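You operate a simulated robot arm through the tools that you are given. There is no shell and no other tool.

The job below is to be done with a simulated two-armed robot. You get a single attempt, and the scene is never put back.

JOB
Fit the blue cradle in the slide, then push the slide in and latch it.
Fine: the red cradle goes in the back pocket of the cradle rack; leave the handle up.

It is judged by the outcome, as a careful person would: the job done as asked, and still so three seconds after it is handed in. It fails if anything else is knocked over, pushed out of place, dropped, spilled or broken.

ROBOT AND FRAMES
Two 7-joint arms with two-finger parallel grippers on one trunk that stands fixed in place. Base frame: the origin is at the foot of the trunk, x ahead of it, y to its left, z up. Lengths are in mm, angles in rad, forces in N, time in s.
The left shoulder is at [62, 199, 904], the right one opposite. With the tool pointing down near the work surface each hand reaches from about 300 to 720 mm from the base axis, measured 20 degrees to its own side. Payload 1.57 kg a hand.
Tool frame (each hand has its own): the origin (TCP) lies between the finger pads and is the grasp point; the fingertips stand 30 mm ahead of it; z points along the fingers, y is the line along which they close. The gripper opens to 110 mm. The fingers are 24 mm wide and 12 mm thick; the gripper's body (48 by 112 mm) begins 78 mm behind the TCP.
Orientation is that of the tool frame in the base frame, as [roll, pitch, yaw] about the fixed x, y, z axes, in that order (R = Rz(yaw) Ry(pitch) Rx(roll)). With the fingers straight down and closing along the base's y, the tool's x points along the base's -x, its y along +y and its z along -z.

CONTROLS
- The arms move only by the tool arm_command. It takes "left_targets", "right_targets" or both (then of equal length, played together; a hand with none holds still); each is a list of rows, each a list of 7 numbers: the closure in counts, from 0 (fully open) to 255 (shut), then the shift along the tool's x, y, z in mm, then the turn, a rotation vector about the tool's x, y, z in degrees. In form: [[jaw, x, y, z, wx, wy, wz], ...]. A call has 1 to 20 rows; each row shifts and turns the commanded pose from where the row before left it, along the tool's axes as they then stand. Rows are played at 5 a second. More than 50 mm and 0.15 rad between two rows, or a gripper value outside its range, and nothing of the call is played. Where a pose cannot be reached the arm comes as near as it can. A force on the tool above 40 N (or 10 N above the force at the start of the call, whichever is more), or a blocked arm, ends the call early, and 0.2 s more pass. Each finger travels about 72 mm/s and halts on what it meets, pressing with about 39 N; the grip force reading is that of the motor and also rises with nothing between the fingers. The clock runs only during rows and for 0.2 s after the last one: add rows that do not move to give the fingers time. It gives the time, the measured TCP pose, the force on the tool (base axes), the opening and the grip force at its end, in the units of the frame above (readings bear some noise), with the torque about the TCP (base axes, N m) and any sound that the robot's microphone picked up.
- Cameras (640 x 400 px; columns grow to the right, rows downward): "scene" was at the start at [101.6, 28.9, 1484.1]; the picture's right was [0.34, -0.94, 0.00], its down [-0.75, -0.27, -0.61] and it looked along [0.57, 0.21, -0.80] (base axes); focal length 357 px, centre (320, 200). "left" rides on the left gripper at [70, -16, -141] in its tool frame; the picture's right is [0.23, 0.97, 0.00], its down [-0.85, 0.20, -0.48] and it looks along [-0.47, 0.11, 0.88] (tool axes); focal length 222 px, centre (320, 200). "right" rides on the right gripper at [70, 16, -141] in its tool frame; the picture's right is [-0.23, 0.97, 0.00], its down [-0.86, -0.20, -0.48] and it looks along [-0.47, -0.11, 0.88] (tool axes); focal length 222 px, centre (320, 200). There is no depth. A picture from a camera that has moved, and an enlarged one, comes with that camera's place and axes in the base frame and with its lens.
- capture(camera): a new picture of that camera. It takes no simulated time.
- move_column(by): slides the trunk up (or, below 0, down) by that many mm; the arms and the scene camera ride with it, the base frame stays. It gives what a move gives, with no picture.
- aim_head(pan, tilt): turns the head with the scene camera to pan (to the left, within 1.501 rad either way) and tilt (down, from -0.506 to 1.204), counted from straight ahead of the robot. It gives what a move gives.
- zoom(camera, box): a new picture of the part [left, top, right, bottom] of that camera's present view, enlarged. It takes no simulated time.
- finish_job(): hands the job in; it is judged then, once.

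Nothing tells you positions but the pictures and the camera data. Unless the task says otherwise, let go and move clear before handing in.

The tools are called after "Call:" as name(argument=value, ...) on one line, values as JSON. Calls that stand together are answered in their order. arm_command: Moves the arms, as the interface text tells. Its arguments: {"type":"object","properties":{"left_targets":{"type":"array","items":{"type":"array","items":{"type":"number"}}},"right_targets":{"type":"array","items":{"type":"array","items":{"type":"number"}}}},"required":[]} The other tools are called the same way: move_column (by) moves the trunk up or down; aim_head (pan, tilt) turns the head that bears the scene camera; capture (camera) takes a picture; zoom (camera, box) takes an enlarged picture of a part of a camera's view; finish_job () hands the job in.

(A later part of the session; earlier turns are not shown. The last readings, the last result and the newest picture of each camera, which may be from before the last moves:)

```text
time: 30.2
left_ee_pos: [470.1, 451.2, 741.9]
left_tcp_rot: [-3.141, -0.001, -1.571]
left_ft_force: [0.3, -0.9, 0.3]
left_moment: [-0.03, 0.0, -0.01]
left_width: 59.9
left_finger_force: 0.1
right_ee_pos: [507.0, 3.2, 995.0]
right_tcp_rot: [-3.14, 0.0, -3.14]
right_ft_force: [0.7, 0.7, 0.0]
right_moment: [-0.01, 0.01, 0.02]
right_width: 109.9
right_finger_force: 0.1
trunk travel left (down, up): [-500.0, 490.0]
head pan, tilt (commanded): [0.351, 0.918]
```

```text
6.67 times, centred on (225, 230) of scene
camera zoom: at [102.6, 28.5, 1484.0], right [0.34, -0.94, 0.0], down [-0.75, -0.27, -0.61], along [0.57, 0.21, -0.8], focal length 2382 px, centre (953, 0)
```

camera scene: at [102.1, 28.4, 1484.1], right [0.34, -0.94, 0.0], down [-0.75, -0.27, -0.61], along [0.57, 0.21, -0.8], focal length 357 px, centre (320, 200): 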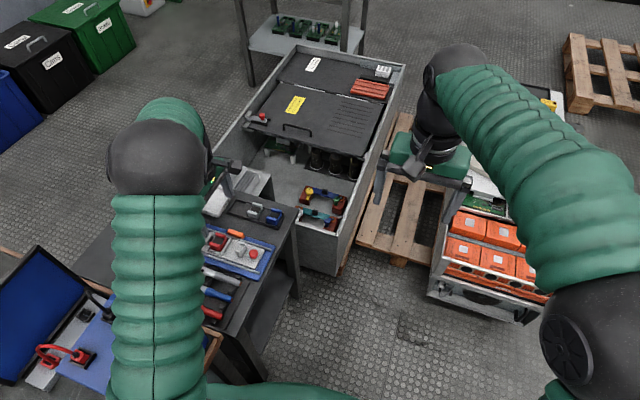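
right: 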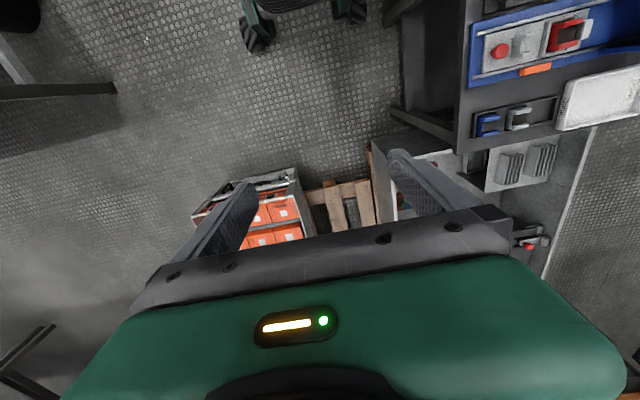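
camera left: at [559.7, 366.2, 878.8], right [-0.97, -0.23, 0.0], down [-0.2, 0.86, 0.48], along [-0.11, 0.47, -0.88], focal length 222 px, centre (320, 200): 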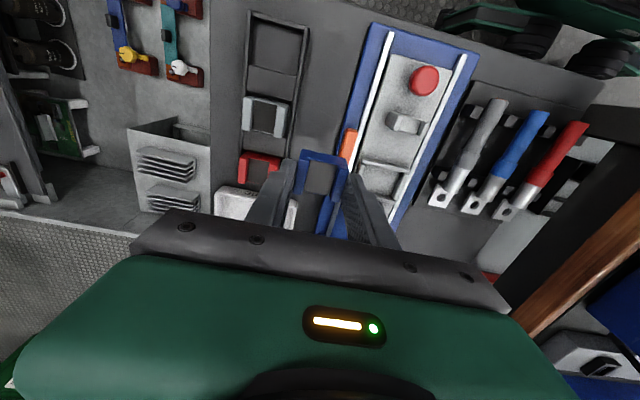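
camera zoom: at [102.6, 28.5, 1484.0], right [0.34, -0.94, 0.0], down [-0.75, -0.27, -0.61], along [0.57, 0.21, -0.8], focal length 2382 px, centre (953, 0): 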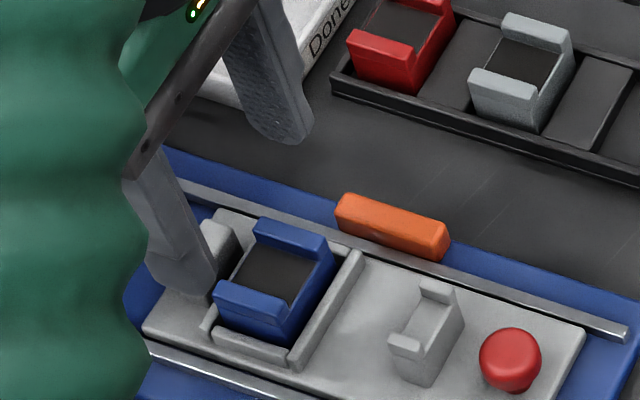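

The blue cradle is seated cleanly in the socket. Next I'll move over the slide's red knob at about (470, 347) to grip it and push the slide in.

Call:
arm_command(left_targets=[[116, 34.5, 0, 0, 0, 0, 0], [116, 34.5, 0, 0, 0, 0, 0], [116, 34, 0, 0, 0, 0, 0], [116, 0, 0, 0, 0, 0, 0], [116, 0, 0, 0, 0, 0, 0]])

Call:
capture(camera="left")

Call:
zoom(camera="left", box=[260, 100, 380, 220])

Call:
zoom(camera="right", box=[460, 0, 640, 113])

Call:
capture(camera="scene")

```text
time: 31.4
left_ee_pos: [469.9, 349.4, 741.8]
left_tcp_rot: [-3.142, 0.0, -1.57]
left_ft_force: [0.0, 0.0, 0.1]
left_moment: [-0.01, 0.0, -0.02]
left_width: 60.0
left_finger_force: 0.1
right_ee_pos: [506.6, 3.8, 995.1]
right_tcp_rot: [-3.139, -0.001, 3.141]
right_ft_force: [0.5, -0.3, 0.3]
right_moment: [-0.01, -0.03, 0.02]
right_width: 109.9
right_finger_force: 0.1
trunk travel left (down, up): [-500.0, 490.0]
head pan, tilt (commanded): [0.351, 0.918]
```

```text
taken
camera left: at [486.7, 280.3, 884.3], right [-0.97, -0.23, 0.0], down [-0.2, 0.86, 0.48], along [-0.11, 0.47, -0.88], focal length 222 px, centre (320, 200)
```

left: 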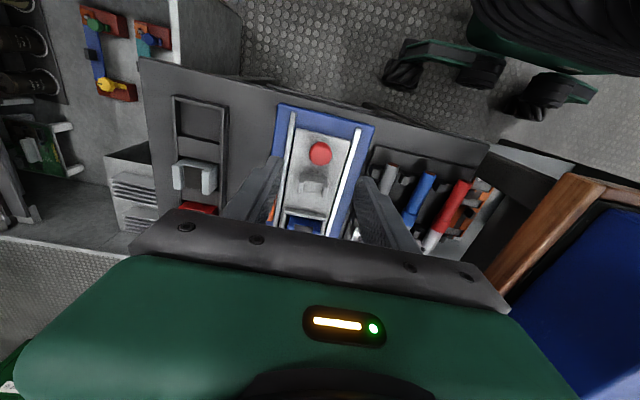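

```text
3.33 times, centred on (320, 160) of left
camera zoom: at [486.7, 280.3, 884.3], right [-0.97, -0.23, 0.0], down [-0.2, 0.86, 0.48], along [-0.11, 0.47, -0.88], focal length 740 px, centre (320, 333)
```

zoom: 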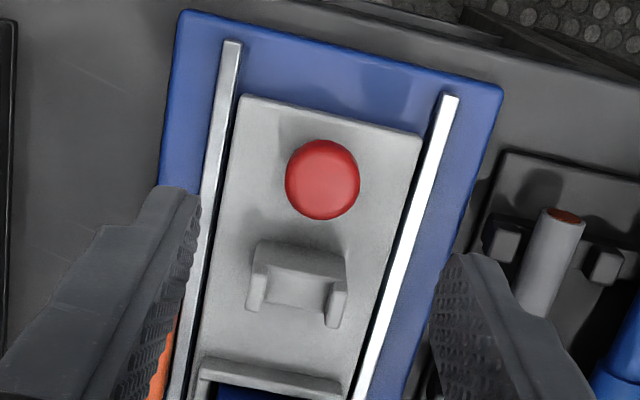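

```text
3.54 times, centred on (550, 56) of right
camera zoom: at [437.6, 19.8, 1135.2], right [0.23, 0.97, 0.0], down [0.85, -0.2, 0.48], along [0.47, -0.11, -0.88], focal length 786 px, centre (-494, 708)
```

zoom: 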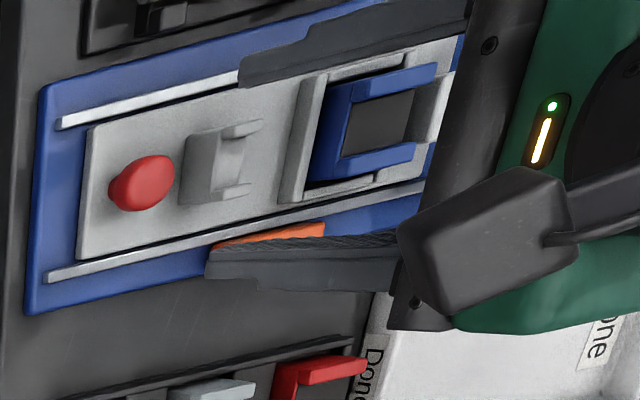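

```text
taken
camera scene: at [102.2, 28.5, 1484.0], right [0.34, -0.94, 0.0], down [-0.75, -0.27, -0.61], along [0.57, 0.21, -0.8], focal length 357 px, centre (320, 200)
```

scene: 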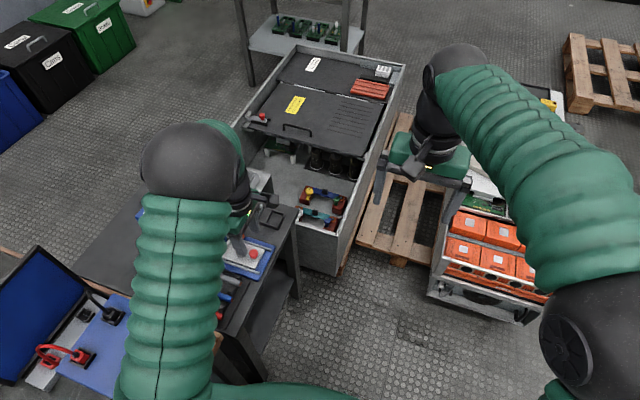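

Call:
arm_command(left_targets=[[150, 3, 0.6, 15, 0, 0, 0], [150, 0, 0, 20, 0, 0, 0], [150, 0, 0, 15, 0, 0, 0], [150, 0, 0, 8, 0, 0, 0], [150, 0, 0, 5, 0, 0, 0], [150, 0, 0, 0, 0, 0, 0]])

Call:
zoom(camera="left", box=[260, 110, 380, 230])

Call:
zoom(camera="right", box=[460, 0, 640, 113])

Call:
zoom(camera="scene", box=[200, 220, 290, 280])

```text
time: 32.8
left_ee_pos: [469.2, 345.0, 678.8]
left_tcp_rot: [3.14, 0.0, -1.57]
left_ft_force: [-0.7, 0.5, 0.7]
left_moment: [-0.03, -0.04, 0.0]
left_width: 45.4
left_finger_force: 0.1
right_ee_pos: [507.6, 2.8, 995.0]
right_tcp_rot: [-3.141, 0.0, -3.142]
right_ft_force: [0.1, 0.2, -0.2]
right_moment: [0.01, 0.0, -0.05]
right_width: 110.0
right_finger_force: 0.1
trunk travel left (down, up): [-500.0, 490.0]
head pan, tilt (commanded): [0.351, 0.918]
```

```text
3.33 times, centred on (320, 170) of left
camera zoom: at [485.4, 276.2, 821.2], right [-0.97, -0.23, 0.0], down [-0.2, 0.86, 0.48], along [-0.11, 0.47, -0.88], focal length 740 px, centre (320, 300)
```

zoom: 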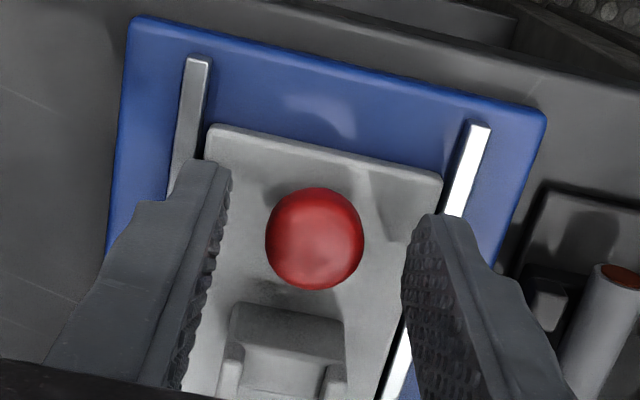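

```text
3.54 times, centred on (550, 56) of right
camera zoom: at [437.5, 19.3, 1135.3], right [0.23, 0.97, 0.0], down [0.85, -0.2, 0.48], along [0.47, -0.11, -0.88], focal length 786 px, centre (-494, 708)
```

zoom: 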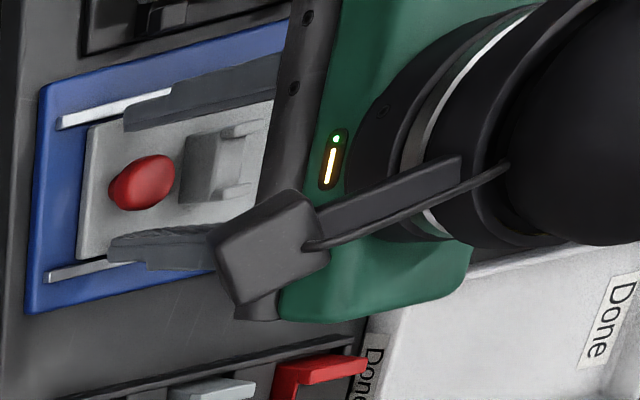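

```text
6.67 times, centred on (245, 250) of scene
camera zoom: at [102.2, 28.0, 1484.1], right [0.34, -0.94, 0.0], down [-0.75, -0.27, -0.61], along [0.57, 0.21, -0.8], focal length 2382 px, centre (820, -133)
```

zoom: 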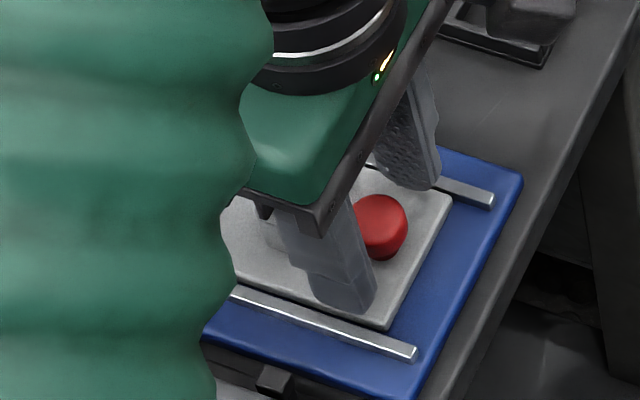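

Call:
arm_command(left_targets=[[200, 0, 0, 0, 0, 0, 0], [255, 0, 0, 0, 0, 0, 0], [255, 0, 0, 0, 0, 0, 0], [255, 0, 0, 0, 0, 0, 0]])

Call:
zoom(camera="left", box=[260, 110, 380, 230])

```text
time: 33.8
left_ee_pos: [470.2, 344.6, 678.6]
left_tcp_rot: [-3.139, 0.001, -1.57]
left_ft_force: [7.3, -0.5, -0.6]
left_moment: [-0.02, -0.24, 0.0]
left_width: 23.7
left_finger_force: 36.1
right_ee_pos: [507.4, 3.6, 994.2]
right_tcp_rot: [3.14, 0.001, 3.141]
right_ft_force: [0.3, 0.4, 0.5]
right_moment: [-0.01, 0.01, 0.0]
right_width: 109.9
right_finger_force: 0.1
trunk travel left (down, up): [-500.0, 490.0]
head pan, tilt (commanded): [0.351, 0.918]
```

```text
3.33 times, centred on (320, 170) of left
camera zoom: at [486.3, 276.2, 821.2], right [-0.97, -0.23, 0.0], down [-0.2, 0.86, 0.48], along [-0.11, 0.47, -0.88], focal length 740 px, centre (320, 300)
```

zoom: 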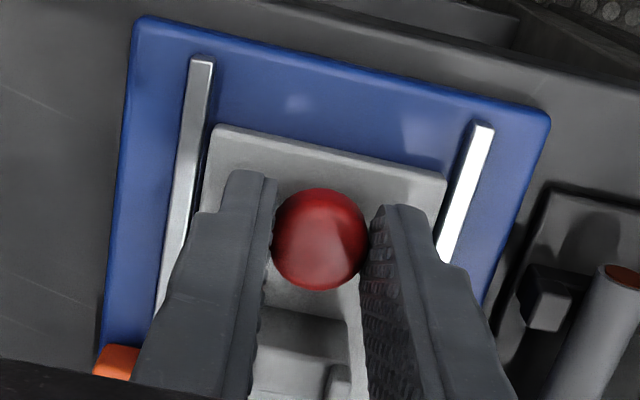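

The knob is held at 23.7 mm wide. I'll relieve the small side load and begin pushing toward +y while watching the forces.

Call:
arm_command(left_targets=[[255, 0, -0.8, 0, 0, 0, 0], [255, -4, 0, 0, 0, 0, 0], [255, -6, 0, 0, 0, 0, 0], [255, 0, 0, 0, 0, 0, 0]])

Call:
zoom(camera="left", box=[240, 90, 400, 230])

```text
time: 34.8
left_ee_pos: [468.9, 354.2, 677.6]
left_tcp_rot: [3.141, 0.0, -1.573]
left_ft_force: [6.1, -0.4, 7.6]
left_moment: [-0.84, -0.08, -0.08]
left_width: 23.6
left_finger_force: 36.5
right_ee_pos: [507.3, 2.5, 993.9]
right_tcp_rot: [-3.141, 0.0, 3.142]
right_ft_force: [-0.6, 0.5, 0.2]
right_moment: [0.0, -0.02, -0.02]
right_width: 109.8
right_finger_force: 0.0
trunk travel left (down, up): [-500.0, 490.0]
head pan, tilt (commanded): [0.351, 0.918]
```

```text
2.86 times, centred on (320, 160) of left
camera zoom: at [486.4, 286.2, 821.2], right [-0.97, -0.23, 0.0], down [-0.2, 0.85, 0.48], along [-0.11, 0.47, -0.88], focal length 635 px, centre (320, 314)
```

zoom: 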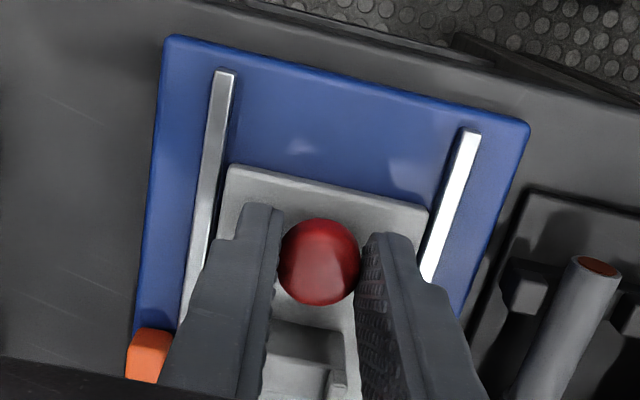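

Call:
arm_command(left_targets=[[255, -12, 0, 0, 0, 0, 0], [255, -15, 0, 0, 0, 0, 0], [255, -15, 0, 0, 0, 0, 0], [255, -13, 0, 0, 0, 0, 0], [255, 0, 0, 0, 0, 0, 0]])

Call:
capture(camera="left")

Call:
capture(camera="right")

Call:
zoom(camera="scene", box=[140, 180, 300, 280])

```text
time: 36.0
left_ee_pos: [470.5, 409.7, 679.3]
left_tcp_rot: [3.141, -0.001, -1.571]
left_ft_force: [0.7, 3.1, 2.9]
left_moment: [0.04, -0.04, -0.08]
left_width: 23.5
left_finger_force: 35.7
right_ee_pos: [507.5, 4.2, 995.3]
right_tcp_rot: [3.141, 0.001, 3.141]
right_ft_force: [-0.2, 0.0, 0.4]
right_moment: [-0.03, 0.0, 0.02]
right_width: 110.0
right_finger_force: 0.1
trunk travel left (down, up): [-500.0, 490.0]
head pan, tilt (commanded): [0.351, 0.918]
```

```text
taken
camera left: at [486.6, 341.2, 821.2], right [-0.97, -0.23, 0.0], down [-0.2, 0.86, 0.48], along [-0.11, 0.47, -0.88], focal length 222 px, centre (320, 200)
```

left: 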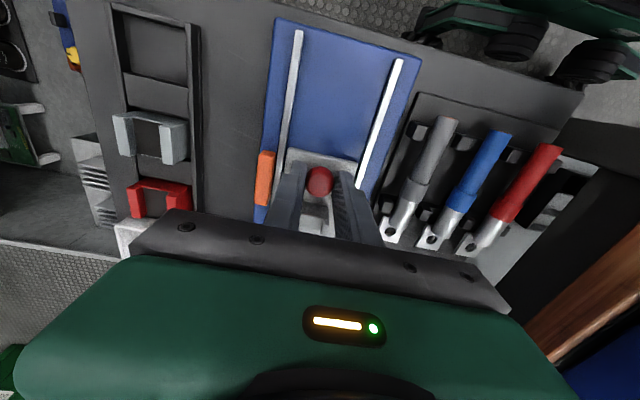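

```text
taken
camera right: at [437.6, 19.6, 1135.2], right [0.23, 0.97, 0.0], down [0.85, -0.2, 0.48], along [0.47, -0.11, -0.88], focal length 222 px, centre (320, 200)
```

right: 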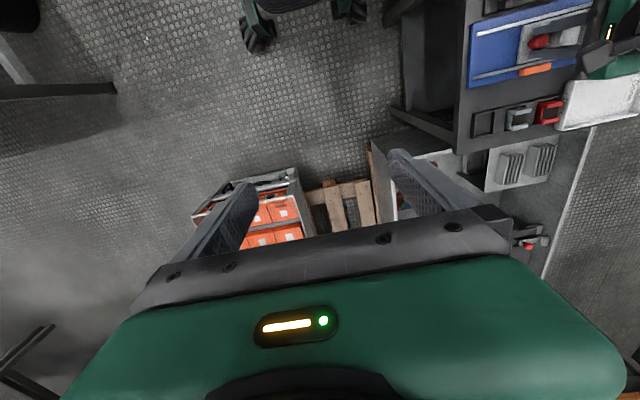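

```text
4.00 times, centred on (220, 230) of scene
camera zoom: at [102.3, 28.4, 1484.0], right [0.34, -0.94, 0.0], down [-0.75, -0.27, -0.61], along [0.57, 0.21, -0.8], focal length 1429 px, centre (720, 80)
```

zoom: 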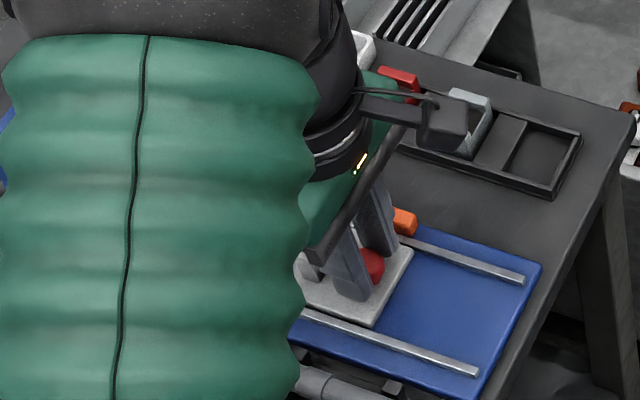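

Call:
arm_command(left_targets=[[255, -8, 0, 0, 0, 0, 0], [255, -8, 0, 0, 0, 0, 0], [255, -8, 0, 0, 0, 0, 0], [255, -6, 0, 0, 0, 0, 0], [255, 0, 0, 0, 0, 0, 0]])

Call:
capture(camera="left")

Call:
zoom(camera="scene", box=[140, 180, 300, 280])

```text
time: 37.2
left_ee_pos: [471.1, 439.4, 679.0]
left_tcp_rot: [-3.139, -0.001, -1.571]
left_ft_force: [0.8, 0.2, 4.5]
left_moment: [-0.96, 0.0, 0.0]
left_width: 23.2
left_finger_force: 36.2
right_ee_pos: [506.6, 2.4, 995.2]
right_tcp_rot: [3.14, 0.001, 3.14]
right_ft_force: [0.0, -0.1, -0.1]
right_moment: [0.03, 0.0, 0.02]
right_width: 109.9
right_finger_force: 0.0
trunk travel left (down, up): [-500.0, 490.0]
head pan, tilt (commanded): [0.351, 0.918]
```

```text
taken
camera left: at [486.3, 371.2, 821.1], right [-0.97, -0.23, 0.0], down [-0.2, 0.85, 0.48], along [-0.11, 0.47, -0.88], focal length 222 px, centre (320, 200)
```

left: 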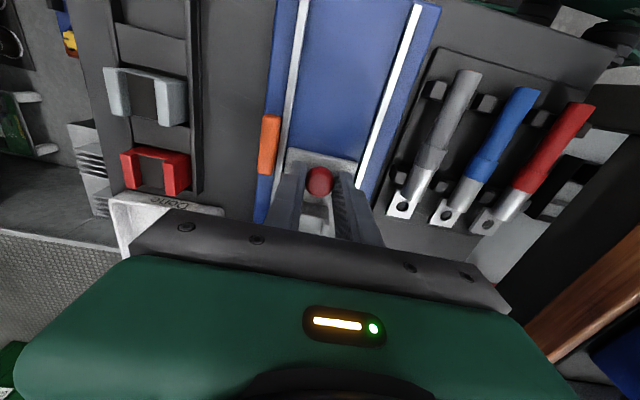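

```text
4.00 times, centred on (220, 230) of scene
camera zoom: at [101.7, 28.1, 1484.2], right [0.34, -0.94, 0.0], down [-0.75, -0.27, -0.61], along [0.57, 0.21, -0.8], focal length 1429 px, centre (720, 80)
```

zoom: 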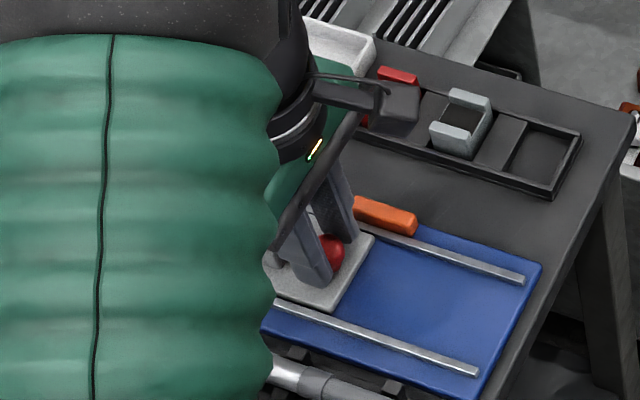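

Call:
arm_command(left_targets=[[255, -3, 0, 0, 0, 0, 0], [255, -3, 0, 0, 0, 0, 0], [255, -3, 0, 0, 0, 0, 0], [255, -3, 0, 0, 0, 0, 0], [255, 0, 0, 0, 0, 0, 0]])

Call:
zoom(camera="left", box=[240, 90, 400, 230])

```text
time: 38.4
left_ee_pos: [470.3, 450.3, 678.8]
left_tcp_rot: [3.14, -0.001, -1.573]
left_ft_force: [1.3, -8.8, -0.9]
left_moment: [-0.43, -0.04, -0.02]
left_width: 23.5
left_finger_force: 36.0
right_ee_pos: [507.7, 1.0, 993.6]
right_tcp_rot: [-3.14, -0.001, -3.14]
right_ft_force: [-0.1, -0.2, -0.1]
right_moment: [-0.02, -0.03, -0.02]
right_width: 109.9
right_finger_force: 0.0
trunk travel left (down, up): [-500.0, 490.0]
head pan, tilt (commanded): [0.351, 0.918]
```

```text
2.86 times, centred on (320, 160) of left
camera zoom: at [486.7, 381.6, 821.3], right [-0.97, -0.23, 0.0], down [-0.2, 0.86, 0.48], along [-0.11, 0.46, -0.88], focal length 635 px, centre (320, 314)
```

zoom: 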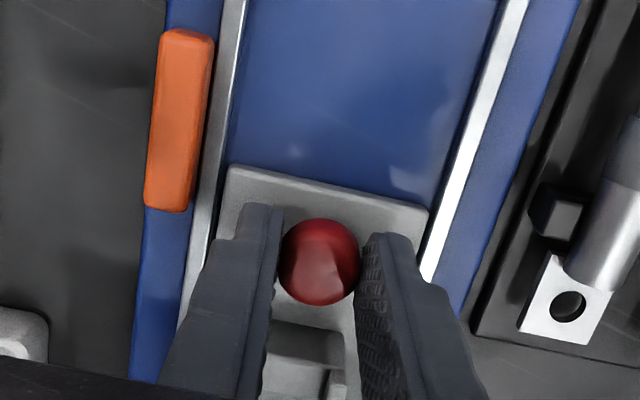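

Call:
arm_command(left_targets=[[255, -1, 0, 0, 0, 0, 0], [255, -1, 0, 0, 0, 0, 0], [255, 0, 0, 0, 0, 0, 0]])

Call:
zoom(camera="left", box=[240, 90, 400, 230])

```text
time: 39.2
left_ee_pos: [470.1, 448.9, 678.9]
left_tcp_rot: [3.138, -0.002, -1.572]
left_ft_force: [2.3, -22.3, -4.7]
left_moment: [-1.14, -0.18, 0.0]
left_width: 23.8
left_finger_force: 35.8
right_ee_pos: [508.5, -0.0, 993.5]
right_tcp_rot: [3.14, -0.001, 3.141]
right_ft_force: [-0.2, -0.4, -0.2]
right_moment: [0.01, 0.0, 0.0]
right_width: 109.9
right_finger_force: 0.0
trunk travel left (down, up): [-500.0, 490.0]
head pan, tilt (commanded): [0.351, 0.918]
```

```text
2.86 times, centred on (320, 160) of left
camera zoom: at [486.8, 381.6, 821.2], right [-0.97, -0.23, 0.0], down [-0.2, 0.86, 0.48], along [-0.11, 0.46, -0.88], focal length 635 px, centre (320, 314)
```

zoom: 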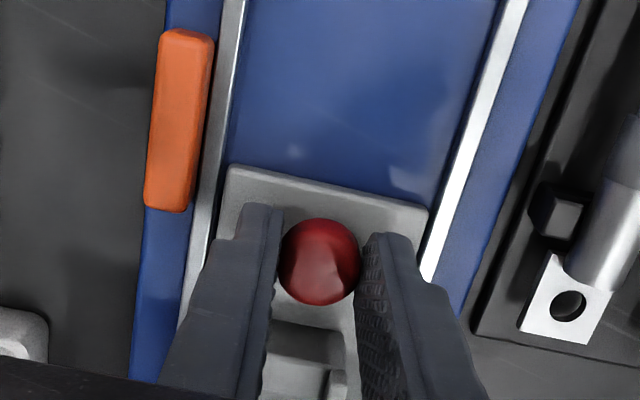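

The slide has reached a hard stop after about 105 mm, with 22 N and no click, so the orange bar must be the latch. I'll relax the push, let go of the knob, rise and study the bar up close.

Call:
arm_command(left_targets=[[255, 2.5, 0, 0, 0, 0, 0], [255, 0, 0, 0, 0, 0, 0], [200, 0, 0, 0, 0, 0, 0], [150, 0, 0, 0, 0, 0, 0], [150, 0, 0, 0, 0, 0, 0]])

Call:
arm_command(left_targets=[[150, 0, 0, -20, 0, 0, 0], [150, 0, 0, -20, 0, 0, 0], [150, 0, 0, -20, 0, 0, 0], [150, 0, 0, 0, 0, 0, 0]])

Call:
capture(camera="left")

Call:
zoom(camera="left", box=[240, 90, 380, 210])

Call:
zoom(camera="right", box=[460, 0, 640, 113])

Call:
zoom(camera="scene", box=[200, 215, 270, 255])

```text
time: 40.4
left_ee_pos: [469.4, 452.1, 678.8]
left_tcp_rot: [-3.141, 0.0, -1.57]
left_ft_force: [0.7, -0.2, 0.2]
left_moment: [0.01, 0.0, 0.0]
left_width: 45.2
left_finger_force: 0.1
right_ee_pos: [506.9, 2.1, 995.0]
right_tcp_rot: [3.142, 0.003, 3.141]
right_ft_force: [0.0, -0.2, -0.7]
right_moment: [0.01, 0.02, 0.01]
right_width: 110.0
right_finger_force: 0.0
trunk travel left (down, up): [-500.0, 490.0]
head pan, tilt (commanded): [0.351, 0.918]
```

```text
time: 41.4
left_ee_pos: [467.4, 451.8, 738.1]
left_tcp_rot: [-3.14, 0.0, -1.571]
left_ft_force: [0.5, -0.3, -0.5]
left_moment: [0.01, -0.02, 0.03]
left_width: 45.1
left_finger_force: 0.0
right_ee_pos: [508.2, 2.6, 993.1]
right_tcp_rot: [-3.141, 0.0, -3.14]
right_ft_force: [-0.5, -0.7, -0.5]
right_moment: [-0.05, 0.01, -0.02]
right_width: 110.2
right_finger_force: 0.0
trunk travel left (down, up): [-500.0, 490.0]
head pan, tilt (commanded): [0.351, 0.918]
```

```text
taken
camera left: at [484.8, 382.9, 880.8], right [-0.97, -0.23, 0.0], down [-0.2, 0.86, 0.48], along [-0.11, 0.47, -0.88], focal length 222 px, centre (320, 200)
```

left: 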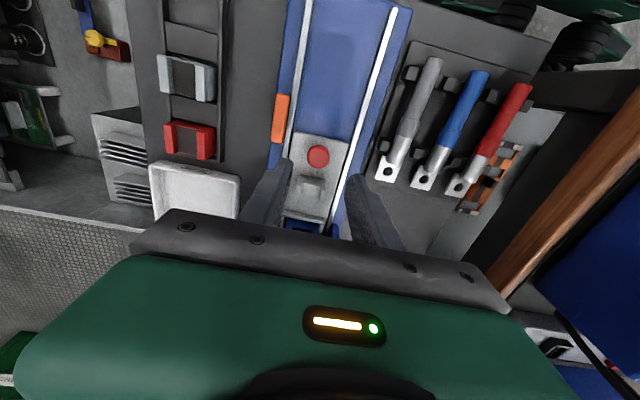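

```text
3.33 times, centred on (310, 150) of left
camera zoom: at [484.8, 382.9, 880.8], right [-0.97, -0.23, 0.0], down [-0.2, 0.86, 0.48], along [-0.11, 0.47, -0.88], focal length 740 px, centre (353, 367)
```

zoom: 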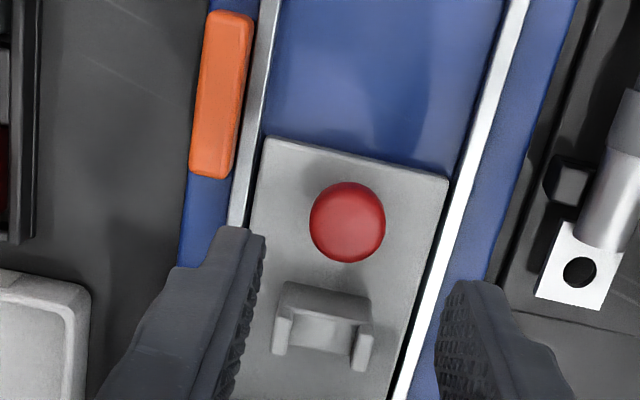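

```text
3.54 times, centred on (550, 56) of right
camera zoom: at [437.8, 19.6, 1135.1], right [0.23, 0.97, 0.0], down [0.85, -0.2, 0.48], along [0.47, -0.11, -0.88], focal length 786 px, centre (-494, 708)
```

zoom: 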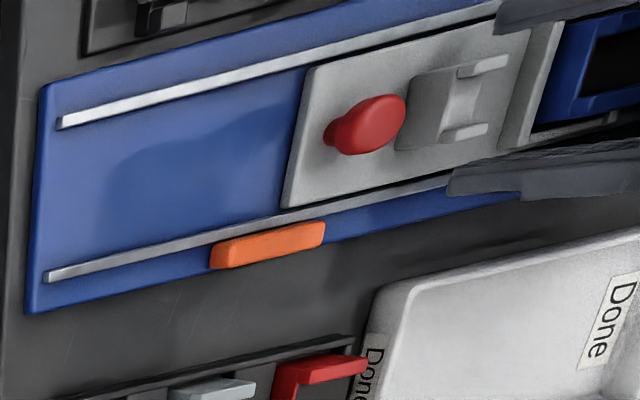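

```text
9.14 times, centred on (235, 235) of scene
camera zoom: at [102.5, 28.6, 1484.0], right [0.34, -0.94, 0.0], down [-0.75, -0.27, -0.61], along [0.57, 0.21, -0.8], focal length 3267 px, centre (1097, -120)
```

zoom: 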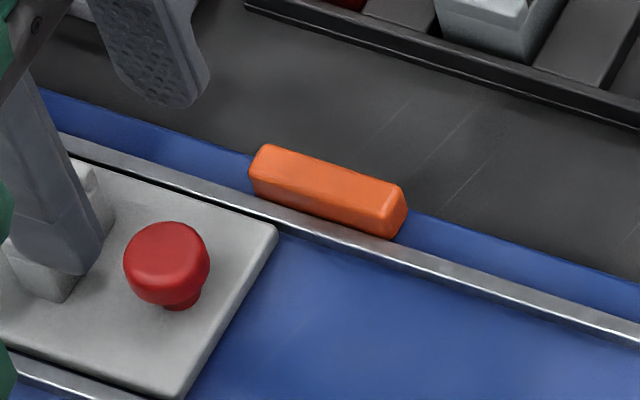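

The slide stays in by itself, with its front edge at y≈435, and the orange bar spans y 403–451 with its centre at about 427. I'll zoom hard on the bar to see how it is mounted.

Call:
zoom(camera="right", box=[510, 50, 560, 85])

Call:
zoom(camera="scene", box=[225, 225, 250, 245])

Call:
zoom(camera="left", box=[255, 80, 305, 150])

```text
11.43 times, centred on (535, 68) of right
camera zoom: at [437.8, 19.6, 1135.1], right [0.23, 0.97, 0.0], down [0.85, -0.2, 0.48], along [0.47, -0.11, -0.88], focal length 2538 px, centre (-2137, 1714)
```

zoom: 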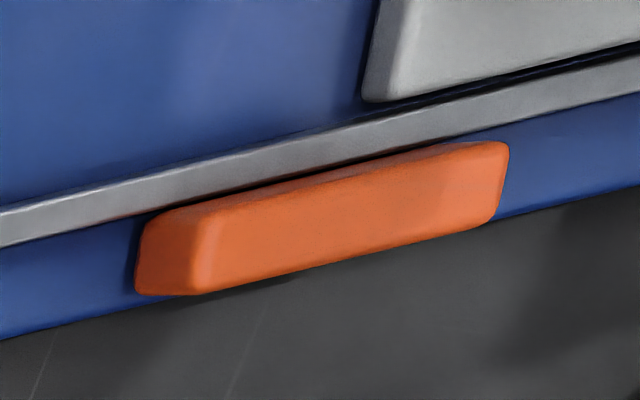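

```text
16.00 times, centred on (238, 235) of scene
camera zoom: at [102.5, 28.6, 1484.0], right [0.34, -0.94, 0.0], down [-0.75, -0.27, -0.61], along [0.57, 0.21, -0.8], focal length 5717 px, centre (1640, -360)
```

zoom: 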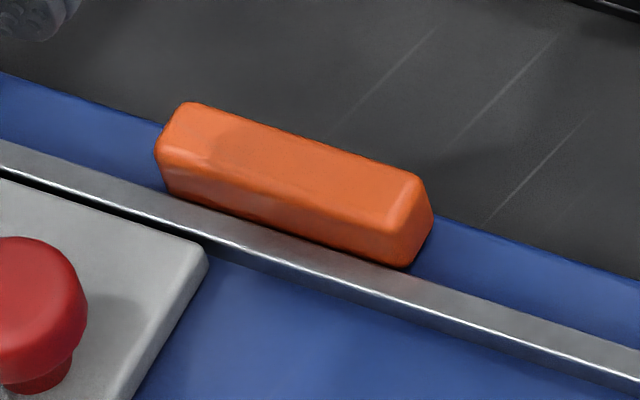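

```text
5.71 times, centred on (280, 115) of left
camera zoom: at [484.8, 382.9, 880.8], right [-0.97, -0.23, 0.0], down [-0.2, 0.86, 0.48], along [-0.11, 0.47, -0.88], focal length 1269 px, centre (549, 686)
```

zoom: 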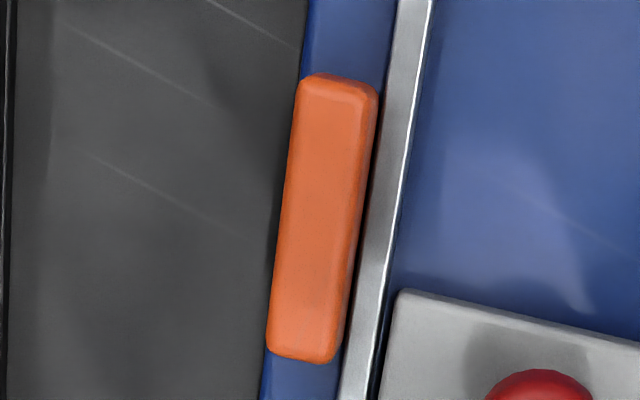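

The bar is a plain block about 46 × 12 mm, and its centre sits just in front of the slide's edge, which fits a turn-button latch pivoting at its middle. I'll centre the hand over it, grip it lightly and probe its motion.

Call:
arm_command(left_targets=[[172, 12.8, -23.3, 0, 0, 0, 0], [172, 12.9, -23.4, 0, 0, 0, 0], [172, 0, 0, 15, 0, 0, 0], [172, 0, 0, 0, 0, 0, 0], [172, 0, 0, 0, 0, 0, 0]])

Call:
zoom(camera="left", box=[260, 100, 380, 220])

Call:
zoom(camera="right", box=[460, 0, 640, 113])

Call:
zoom(camera="scene", box=[180, 200, 280, 260])

```text
time: 42.6
left_ee_pos: [516.4, 425.4, 724.2]
left_tcp_rot: [3.141, -0.001, -1.57]
left_ft_force: [-0.1, -0.9, 0.4]
left_moment: [0.02, -0.01, -0.02]
left_width: 35.9
left_finger_force: 0.0
right_ee_pos: [508.2, 2.8, 993.9]
right_tcp_rot: [3.142, -0.001, 3.141]
right_ft_force: [0.6, 0.2, -0.6]
right_moment: [-0.02, 0.02, -0.03]
right_width: 110.0
right_finger_force: 0.0
trunk travel left (down, up): [-500.0, 490.0]
head pan, tilt (commanded): [0.351, 0.918]
```

```text
3.33 times, centred on (320, 160) of left
camera zoom: at [532.4, 357.1, 866.2], right [-0.97, -0.23, 0.0], down [-0.2, 0.86, 0.48], along [-0.11, 0.47, -0.88], focal length 740 px, centre (320, 333)
```

zoom: 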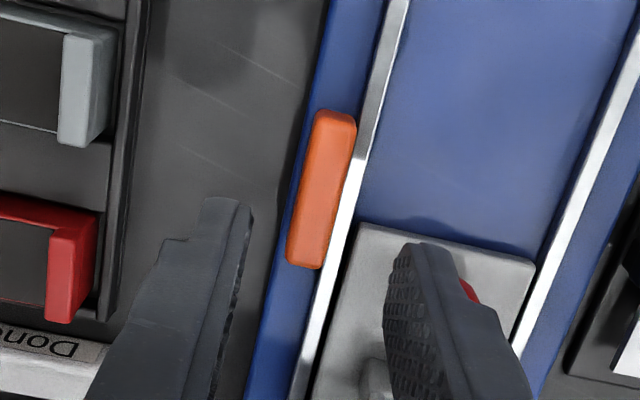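

```text
3.54 times, centred on (550, 56) of right
camera zoom: at [437.6, 19.2, 1135.3], right [0.23, 0.97, 0.0], down [0.85, -0.2, 0.48], along [0.47, -0.11, -0.88], focal length 786 px, centre (-494, 708)
```

zoom: 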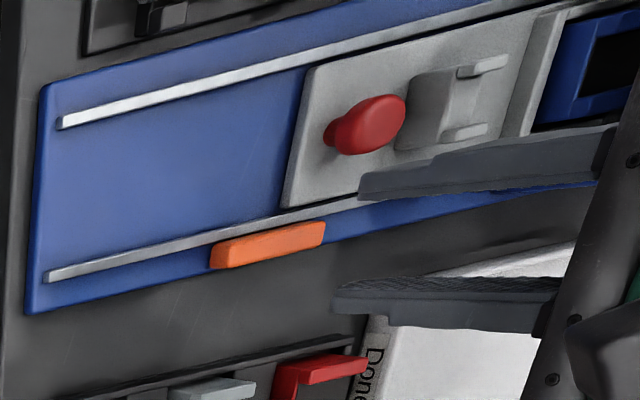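

```text
6.40 times, centred on (230, 230) of scene
camera zoom: at [102.4, 28.4, 1484.0], right [0.34, -0.94, 0.0], down [-0.75, -0.27, -0.61], along [0.57, 0.21, -0.8], focal length 2287 px, centre (896, 8)
```

zoom: 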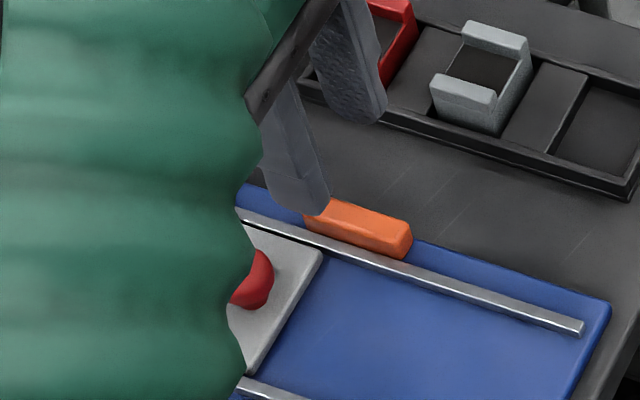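

Call:
arm_command(left_targets=[[172, 0.8, 0, 15, 0, 0, 0], [172, 0, 0, 15, 0, 0, 0], [172, 0, 0, 10, 0, 0, 0], [172, 0, 0, 0, 0, 0, 0], [172, 0, 0, 0, 0, 0, 0]])

Call:
zoom(camera="left", box=[260, 110, 380, 230])

Call:
zoom(camera="right", box=[500, 30, 600, 93])

Call:
zoom(camera="scene", box=[200, 210, 270, 255])

```text
time: 43.8
left_ee_pos: [517.2, 423.2, 683.3]
left_tcp_rot: [-3.141, 0.0, -1.57]
left_ft_force: [1.2, -0.2, -0.1]
left_moment: [0.0, 0.01, 0.02]
left_width: 35.9
left_finger_force: 0.1
right_ee_pos: [508.7, 4.2, 994.7]
right_tcp_rot: [3.141, 0.001, -3.141]
right_ft_force: [0.9, 0.1, -0.8]
right_moment: [-0.02, -0.02, -0.03]
right_width: 109.8
right_finger_force: 0.1
trunk travel left (down, up): [-500.0, 490.0]
head pan, tilt (commanded): [0.351, 0.918]
```

```text
3.33 times, centred on (320, 170) of left
camera zoom: at [533.2, 356.0, 825.2], right [-0.97, -0.23, 0.0], down [-0.2, 0.86, 0.48], along [-0.11, 0.47, -0.88], focal length 740 px, centre (320, 300)
```

zoom: 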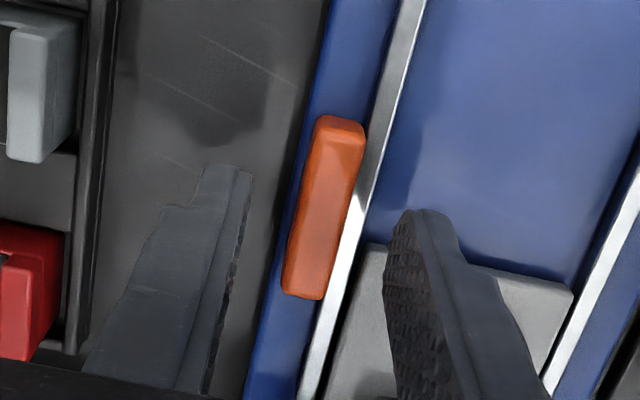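

```text
6.35 times, centred on (550, 62) of right
camera zoom: at [437.6, 19.3, 1135.3], right [0.23, 0.97, 0.0], down [0.85, -0.2, 0.48], along [0.47, -0.11, -0.88], focal length 1410 px, centre (-1140, 1079)
```

zoom: 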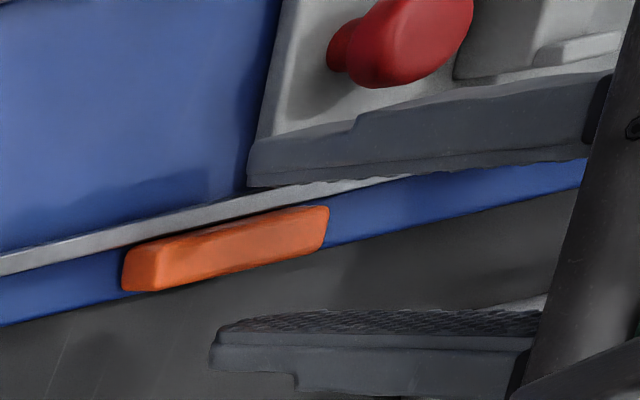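

```text
8.89 times, centred on (235, 232) of scene
camera zoom: at [102.5, 28.5, 1484.0], right [0.34, -0.94, 0.0], down [-0.75, -0.27, -0.61], along [0.57, 0.21, -0.8], focal length 3176 px, centre (1076, -89)
```

zoom: 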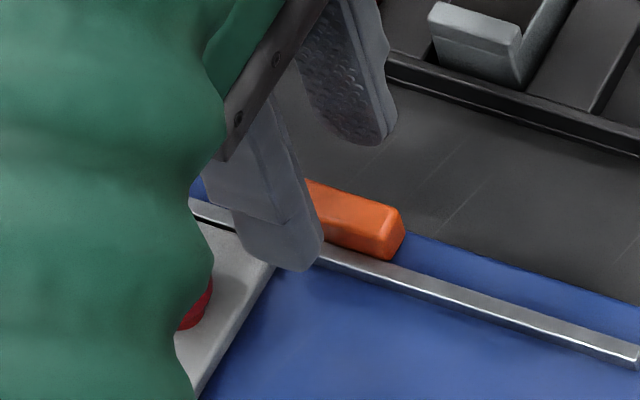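

Call:
arm_command(left_targets=[[172, -0.3, 0.7, 5, 0, 0, 0], [172, 0, 0, 4, 0, 0, 0], [172, 0, 0, 0, 0, 0, 0]])

Call:
zoom(camera="left", box=[260, 110, 380, 230])

Call:
zoom(camera="right", box=[500, 30, 600, 93])

```text
time: 44.6
left_ee_pos: [516.0, 424.4, 673.8]
left_tcp_rot: [-3.141, 0.0, -1.572]
left_ft_force: [-0.5, 0.6, 0.5]
left_moment: [0.0, 0.0, -0.04]
left_width: 35.8
left_finger_force: 0.1
right_ee_pos: [507.4, 3.9, 995.4]
right_tcp_rot: [-3.141, 0.0, 3.141]
right_ft_force: [-0.4, 0.5, 0.5]
right_moment: [0.01, 0.02, 0.0]
right_width: 110.2
right_finger_force: 0.0
trunk travel left (down, up): [-500.0, 490.0]
head pan, tilt (commanded): [0.351, 0.918]
```

```text
3.33 times, centred on (320, 170) of left
camera zoom: at [532.2, 356.3, 816.2], right [-0.97, -0.23, 0.0], down [-0.2, 0.86, 0.48], along [-0.11, 0.47, -0.88], focal length 740 px, centre (320, 300)
```

zoom: 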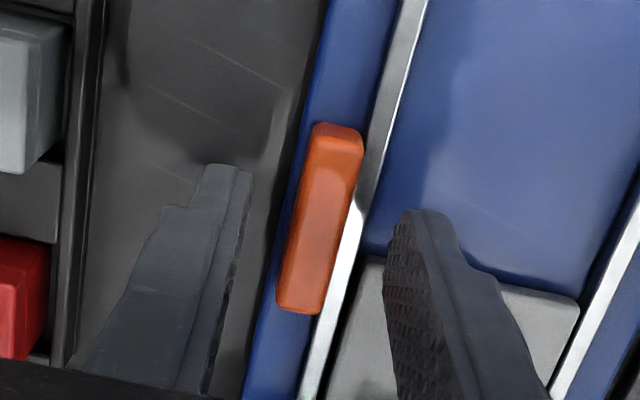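

```text
6.35 times, centred on (550, 62) of right
camera zoom: at [437.5, 19.3, 1135.3], right [0.23, 0.97, 0.0], down [0.85, -0.2, 0.48], along [0.47, -0.11, -0.88], focal length 1410 px, centre (-1140, 1079)
```

zoom: 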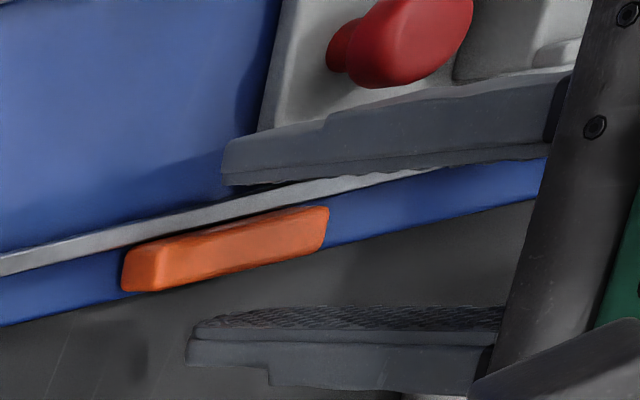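

Call:
arm_command(left_targets=[[205, 0, 0, 0, 0, 0, 0], [229, 0, 0, 0, 0, 0, 0], [229, 0, 0, 0, 0, 0, 0], [229, 0, 0, 0, 0, 0, 0]])

Call:
zoom(camera="left", box=[260, 110, 380, 230])

Call:
zoom(camera="right", box=[500, 30, 600, 93])

```text
time: 45.6
left_ee_pos: [515.5, 424.2, 673.6]
left_tcp_rot: [-3.141, 0.001, -1.569]
left_ft_force: [1.7, -0.5, -0.9]
left_moment: [0.04, -0.06, -0.01]
left_width: 13.0
left_finger_force: 29.8
right_ee_pos: [507.2, 3.1, 993.3]
right_tcp_rot: [3.142, 0.001, -3.14]
right_ft_force: [0.6, 0.5, 0.1]
right_moment: [-0.03, -0.01, -0.02]
right_width: 110.2
right_finger_force: 0.1
trunk travel left (down, up): [-500.0, 490.0]
head pan, tilt (commanded): [0.351, 0.918]
```

```text
3.33 times, centred on (320, 170) of left
camera zoom: at [532.5, 356.2, 816.2], right [-0.97, -0.23, 0.0], down [-0.2, 0.86, 0.48], along [-0.11, 0.47, -0.88], focal length 740 px, centre (320, 300)
```

zoom: 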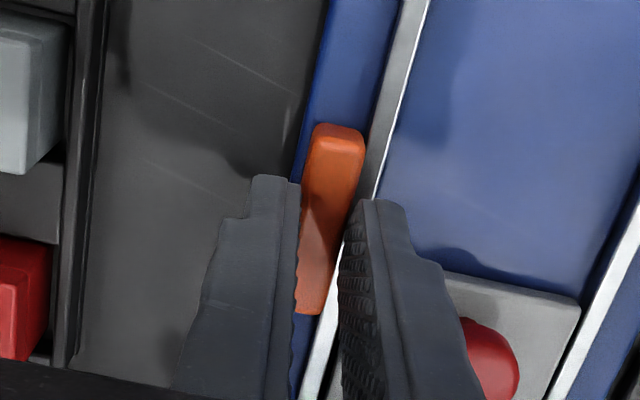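

```text
6.35 times, centred on (550, 62) of right
camera zoom: at [437.8, 19.4, 1135.2], right [0.23, 0.97, 0.0], down [0.85, -0.2, 0.48], along [0.47, -0.11, -0.88], focal length 1410 px, centre (-1140, 1079)
```

zoom: 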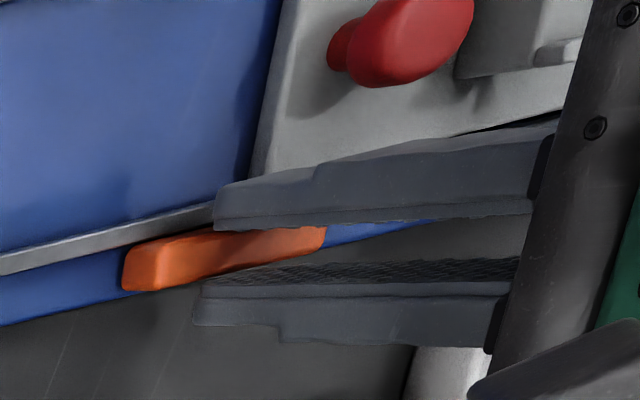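

The bar is gripped at 13 mm wide. I'll probe a small clockwise turn of 4° and read the torque and forces.

Call:
arm_command(left_targets=[[229, 0, 0, 0, 0, 0, 2], [229, 0, 0, 0, 0, 0, 2], [229, 0, 0, 0, 0, 0, 0]])

Call:
zoom(camera="right", box=[500, 30, 600, 93])

```text
time: 46.4
left_ee_pos: [515.5, 425.0, 674.6]
left_tcp_rot: [3.141, 0.0, -1.642]
left_ft_force: [1.8, -0.3, -0.8]
left_moment: [0.08, -0.03, 0.0]
left_width: 13.0
left_finger_force: 29.7
right_ee_pos: [506.7, 4.1, 994.5]
right_tcp_rot: [-3.141, 0.0, 3.14]
right_ft_force: [-1.0, -0.4, 1.0]
right_moment: [0.01, -0.02, -0.01]
right_width: 110.0
right_finger_force: 0.0
trunk travel left (down, up): [-500.0, 490.0]
head pan, tilt (commanded): [0.351, 0.918]
```

```text
6.35 times, centred on (550, 62) of right
camera zoom: at [437.8, 19.4, 1135.2], right [0.23, 0.97, 0.0], down [0.85, -0.2, 0.48], along [0.47, -0.11, -0.88], focal length 1410 px, centre (-1140, 1079)
```

zoom: 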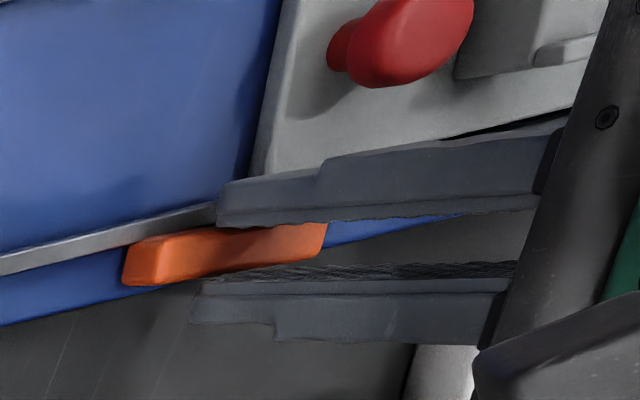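

The bar turned freely with the hand and almost no torque, so it is a turn-button pivoting at its centre. I'll continue clockwise.

Call:
arm_command(left_targets=[[229, 0, 0, 0, 0, 0, 6], [229, 0, 0, 0, 0, 0, 6], [229, 0, 0, 0, 0, 0, 6], [229, 0, 0, 0, 0, 0, 6], [229, 0, 0, 0, 0, 0, 6], [229, 0, 0, 0, 0, 0, 6], [229, 0, 0, 0, 0, 0, 0]])

Call:
zoom(camera="right", box=[500, 30, 600, 93])

Call:
zoom(camera="left", box=[260, 110, 380, 230])

```text
time: 48.0
left_ee_pos: [515.4, 425.2, 673.7]
left_tcp_rot: [-3.14, -0.002, -2.271]
left_ft_force: [-7.2, -1.3, -8.4]
left_moment: [0.51, -0.33, 0.01]
left_width: 12.7
left_finger_force: 30.2
right_ee_pos: [507.6, 3.5, 994.7]
right_tcp_rot: [-3.14, 0.0, -3.141]
right_ft_force: [-0.1, -0.6, -1.1]
right_moment: [-0.01, -0.02, 0.01]
right_width: 110.1
right_finger_force: 0.1
trunk travel left (down, up): [-500.0, 490.0]
head pan, tilt (commanded): [0.351, 0.918]
```

```text
6.35 times, centred on (550, 62) of right
camera zoom: at [437.6, 19.8, 1135.1], right [0.23, 0.97, 0.0], down [0.85, -0.2, 0.48], along [0.47, -0.11, -0.88], focal length 1410 px, centre (-1140, 1079)
```

zoom: 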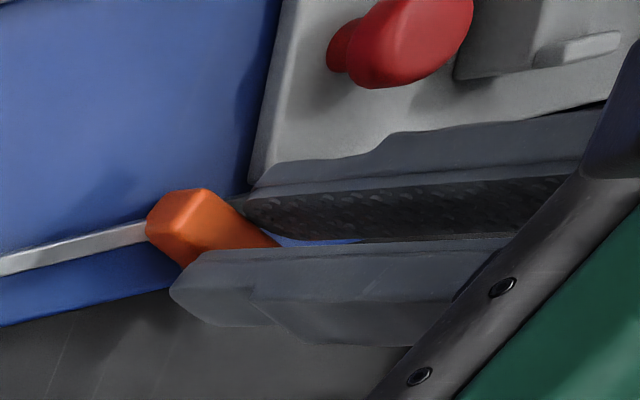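

```text
3.33 times, centred on (320, 170) of left
camera zoom: at [483.2, 362.6, 816.3], right [-0.89, 0.45, 0.0], down [0.4, 0.78, 0.48], along [0.22, 0.43, -0.88], focal length 740 px, centre (320, 300)
```

zoom: 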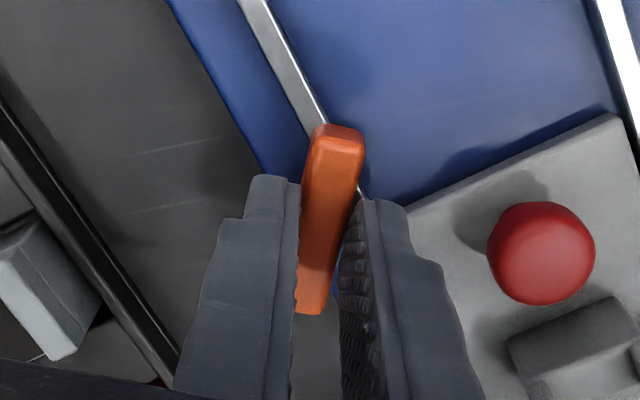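

Call:
arm_command(left_targets=[[229, 0.45, 0.5, 0.5, 0, 0, 5], [229, 0, 0, 0, 0, 0, 6], [229, 0, 0, 0, 0, 0, 6], [229, 0, 0, 0, 0, 0, 6], [229, 0, 0, 0, 0, 0, 0]])

Call:
zoom(camera="right", box=[500, 30, 600, 93])

Call:
zoom(camera="left", box=[260, 110, 380, 230])

```text
time: 49.2
left_ee_pos: [515.2, 425.8, 673.0]
left_tcp_rot: [-3.141, 0.0, -2.67]
left_ft_force: [-4.9, 1.7, -3.3]
left_moment: [-0.11, 0.53, -0.02]
left_width: 12.8
left_finger_force: 29.7
right_ee_pos: [506.3, 2.0, 995.2]
right_tcp_rot: [-3.141, -0.001, 3.141]
right_ft_force: [0.2, -0.1, 0.1]
right_moment: [0.02, 0.02, -0.03]
right_width: 110.1
right_finger_force: 0.0
trunk travel left (down, up): [-500.0, 490.0]
head pan, tilt (commanded): [0.351, 0.918]
```

```text
6.35 times, centred on (550, 62) of right
camera zoom: at [437.5, 19.9, 1135.3], right [0.23, 0.97, 0.0], down [0.85, -0.2, 0.48], along [0.47, -0.11, -0.88], focal length 1410 px, centre (-1140, 1079)
```

zoom: 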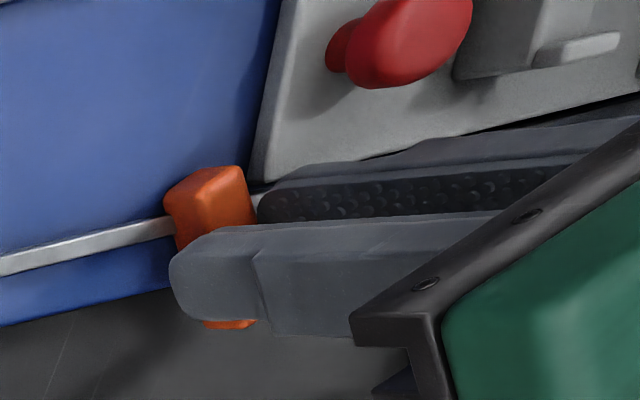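

```text
3.33 times, centred on (320, 170) of left
camera zoom: at [460.4, 380.7, 816.2], right [-0.64, 0.77, 0.0], down [0.67, 0.56, 0.48], along [0.37, 0.31, -0.88], focal length 740 px, centre (320, 300)
```

zoom: 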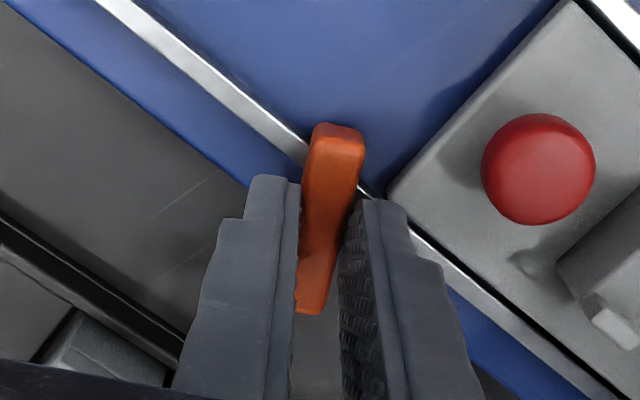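

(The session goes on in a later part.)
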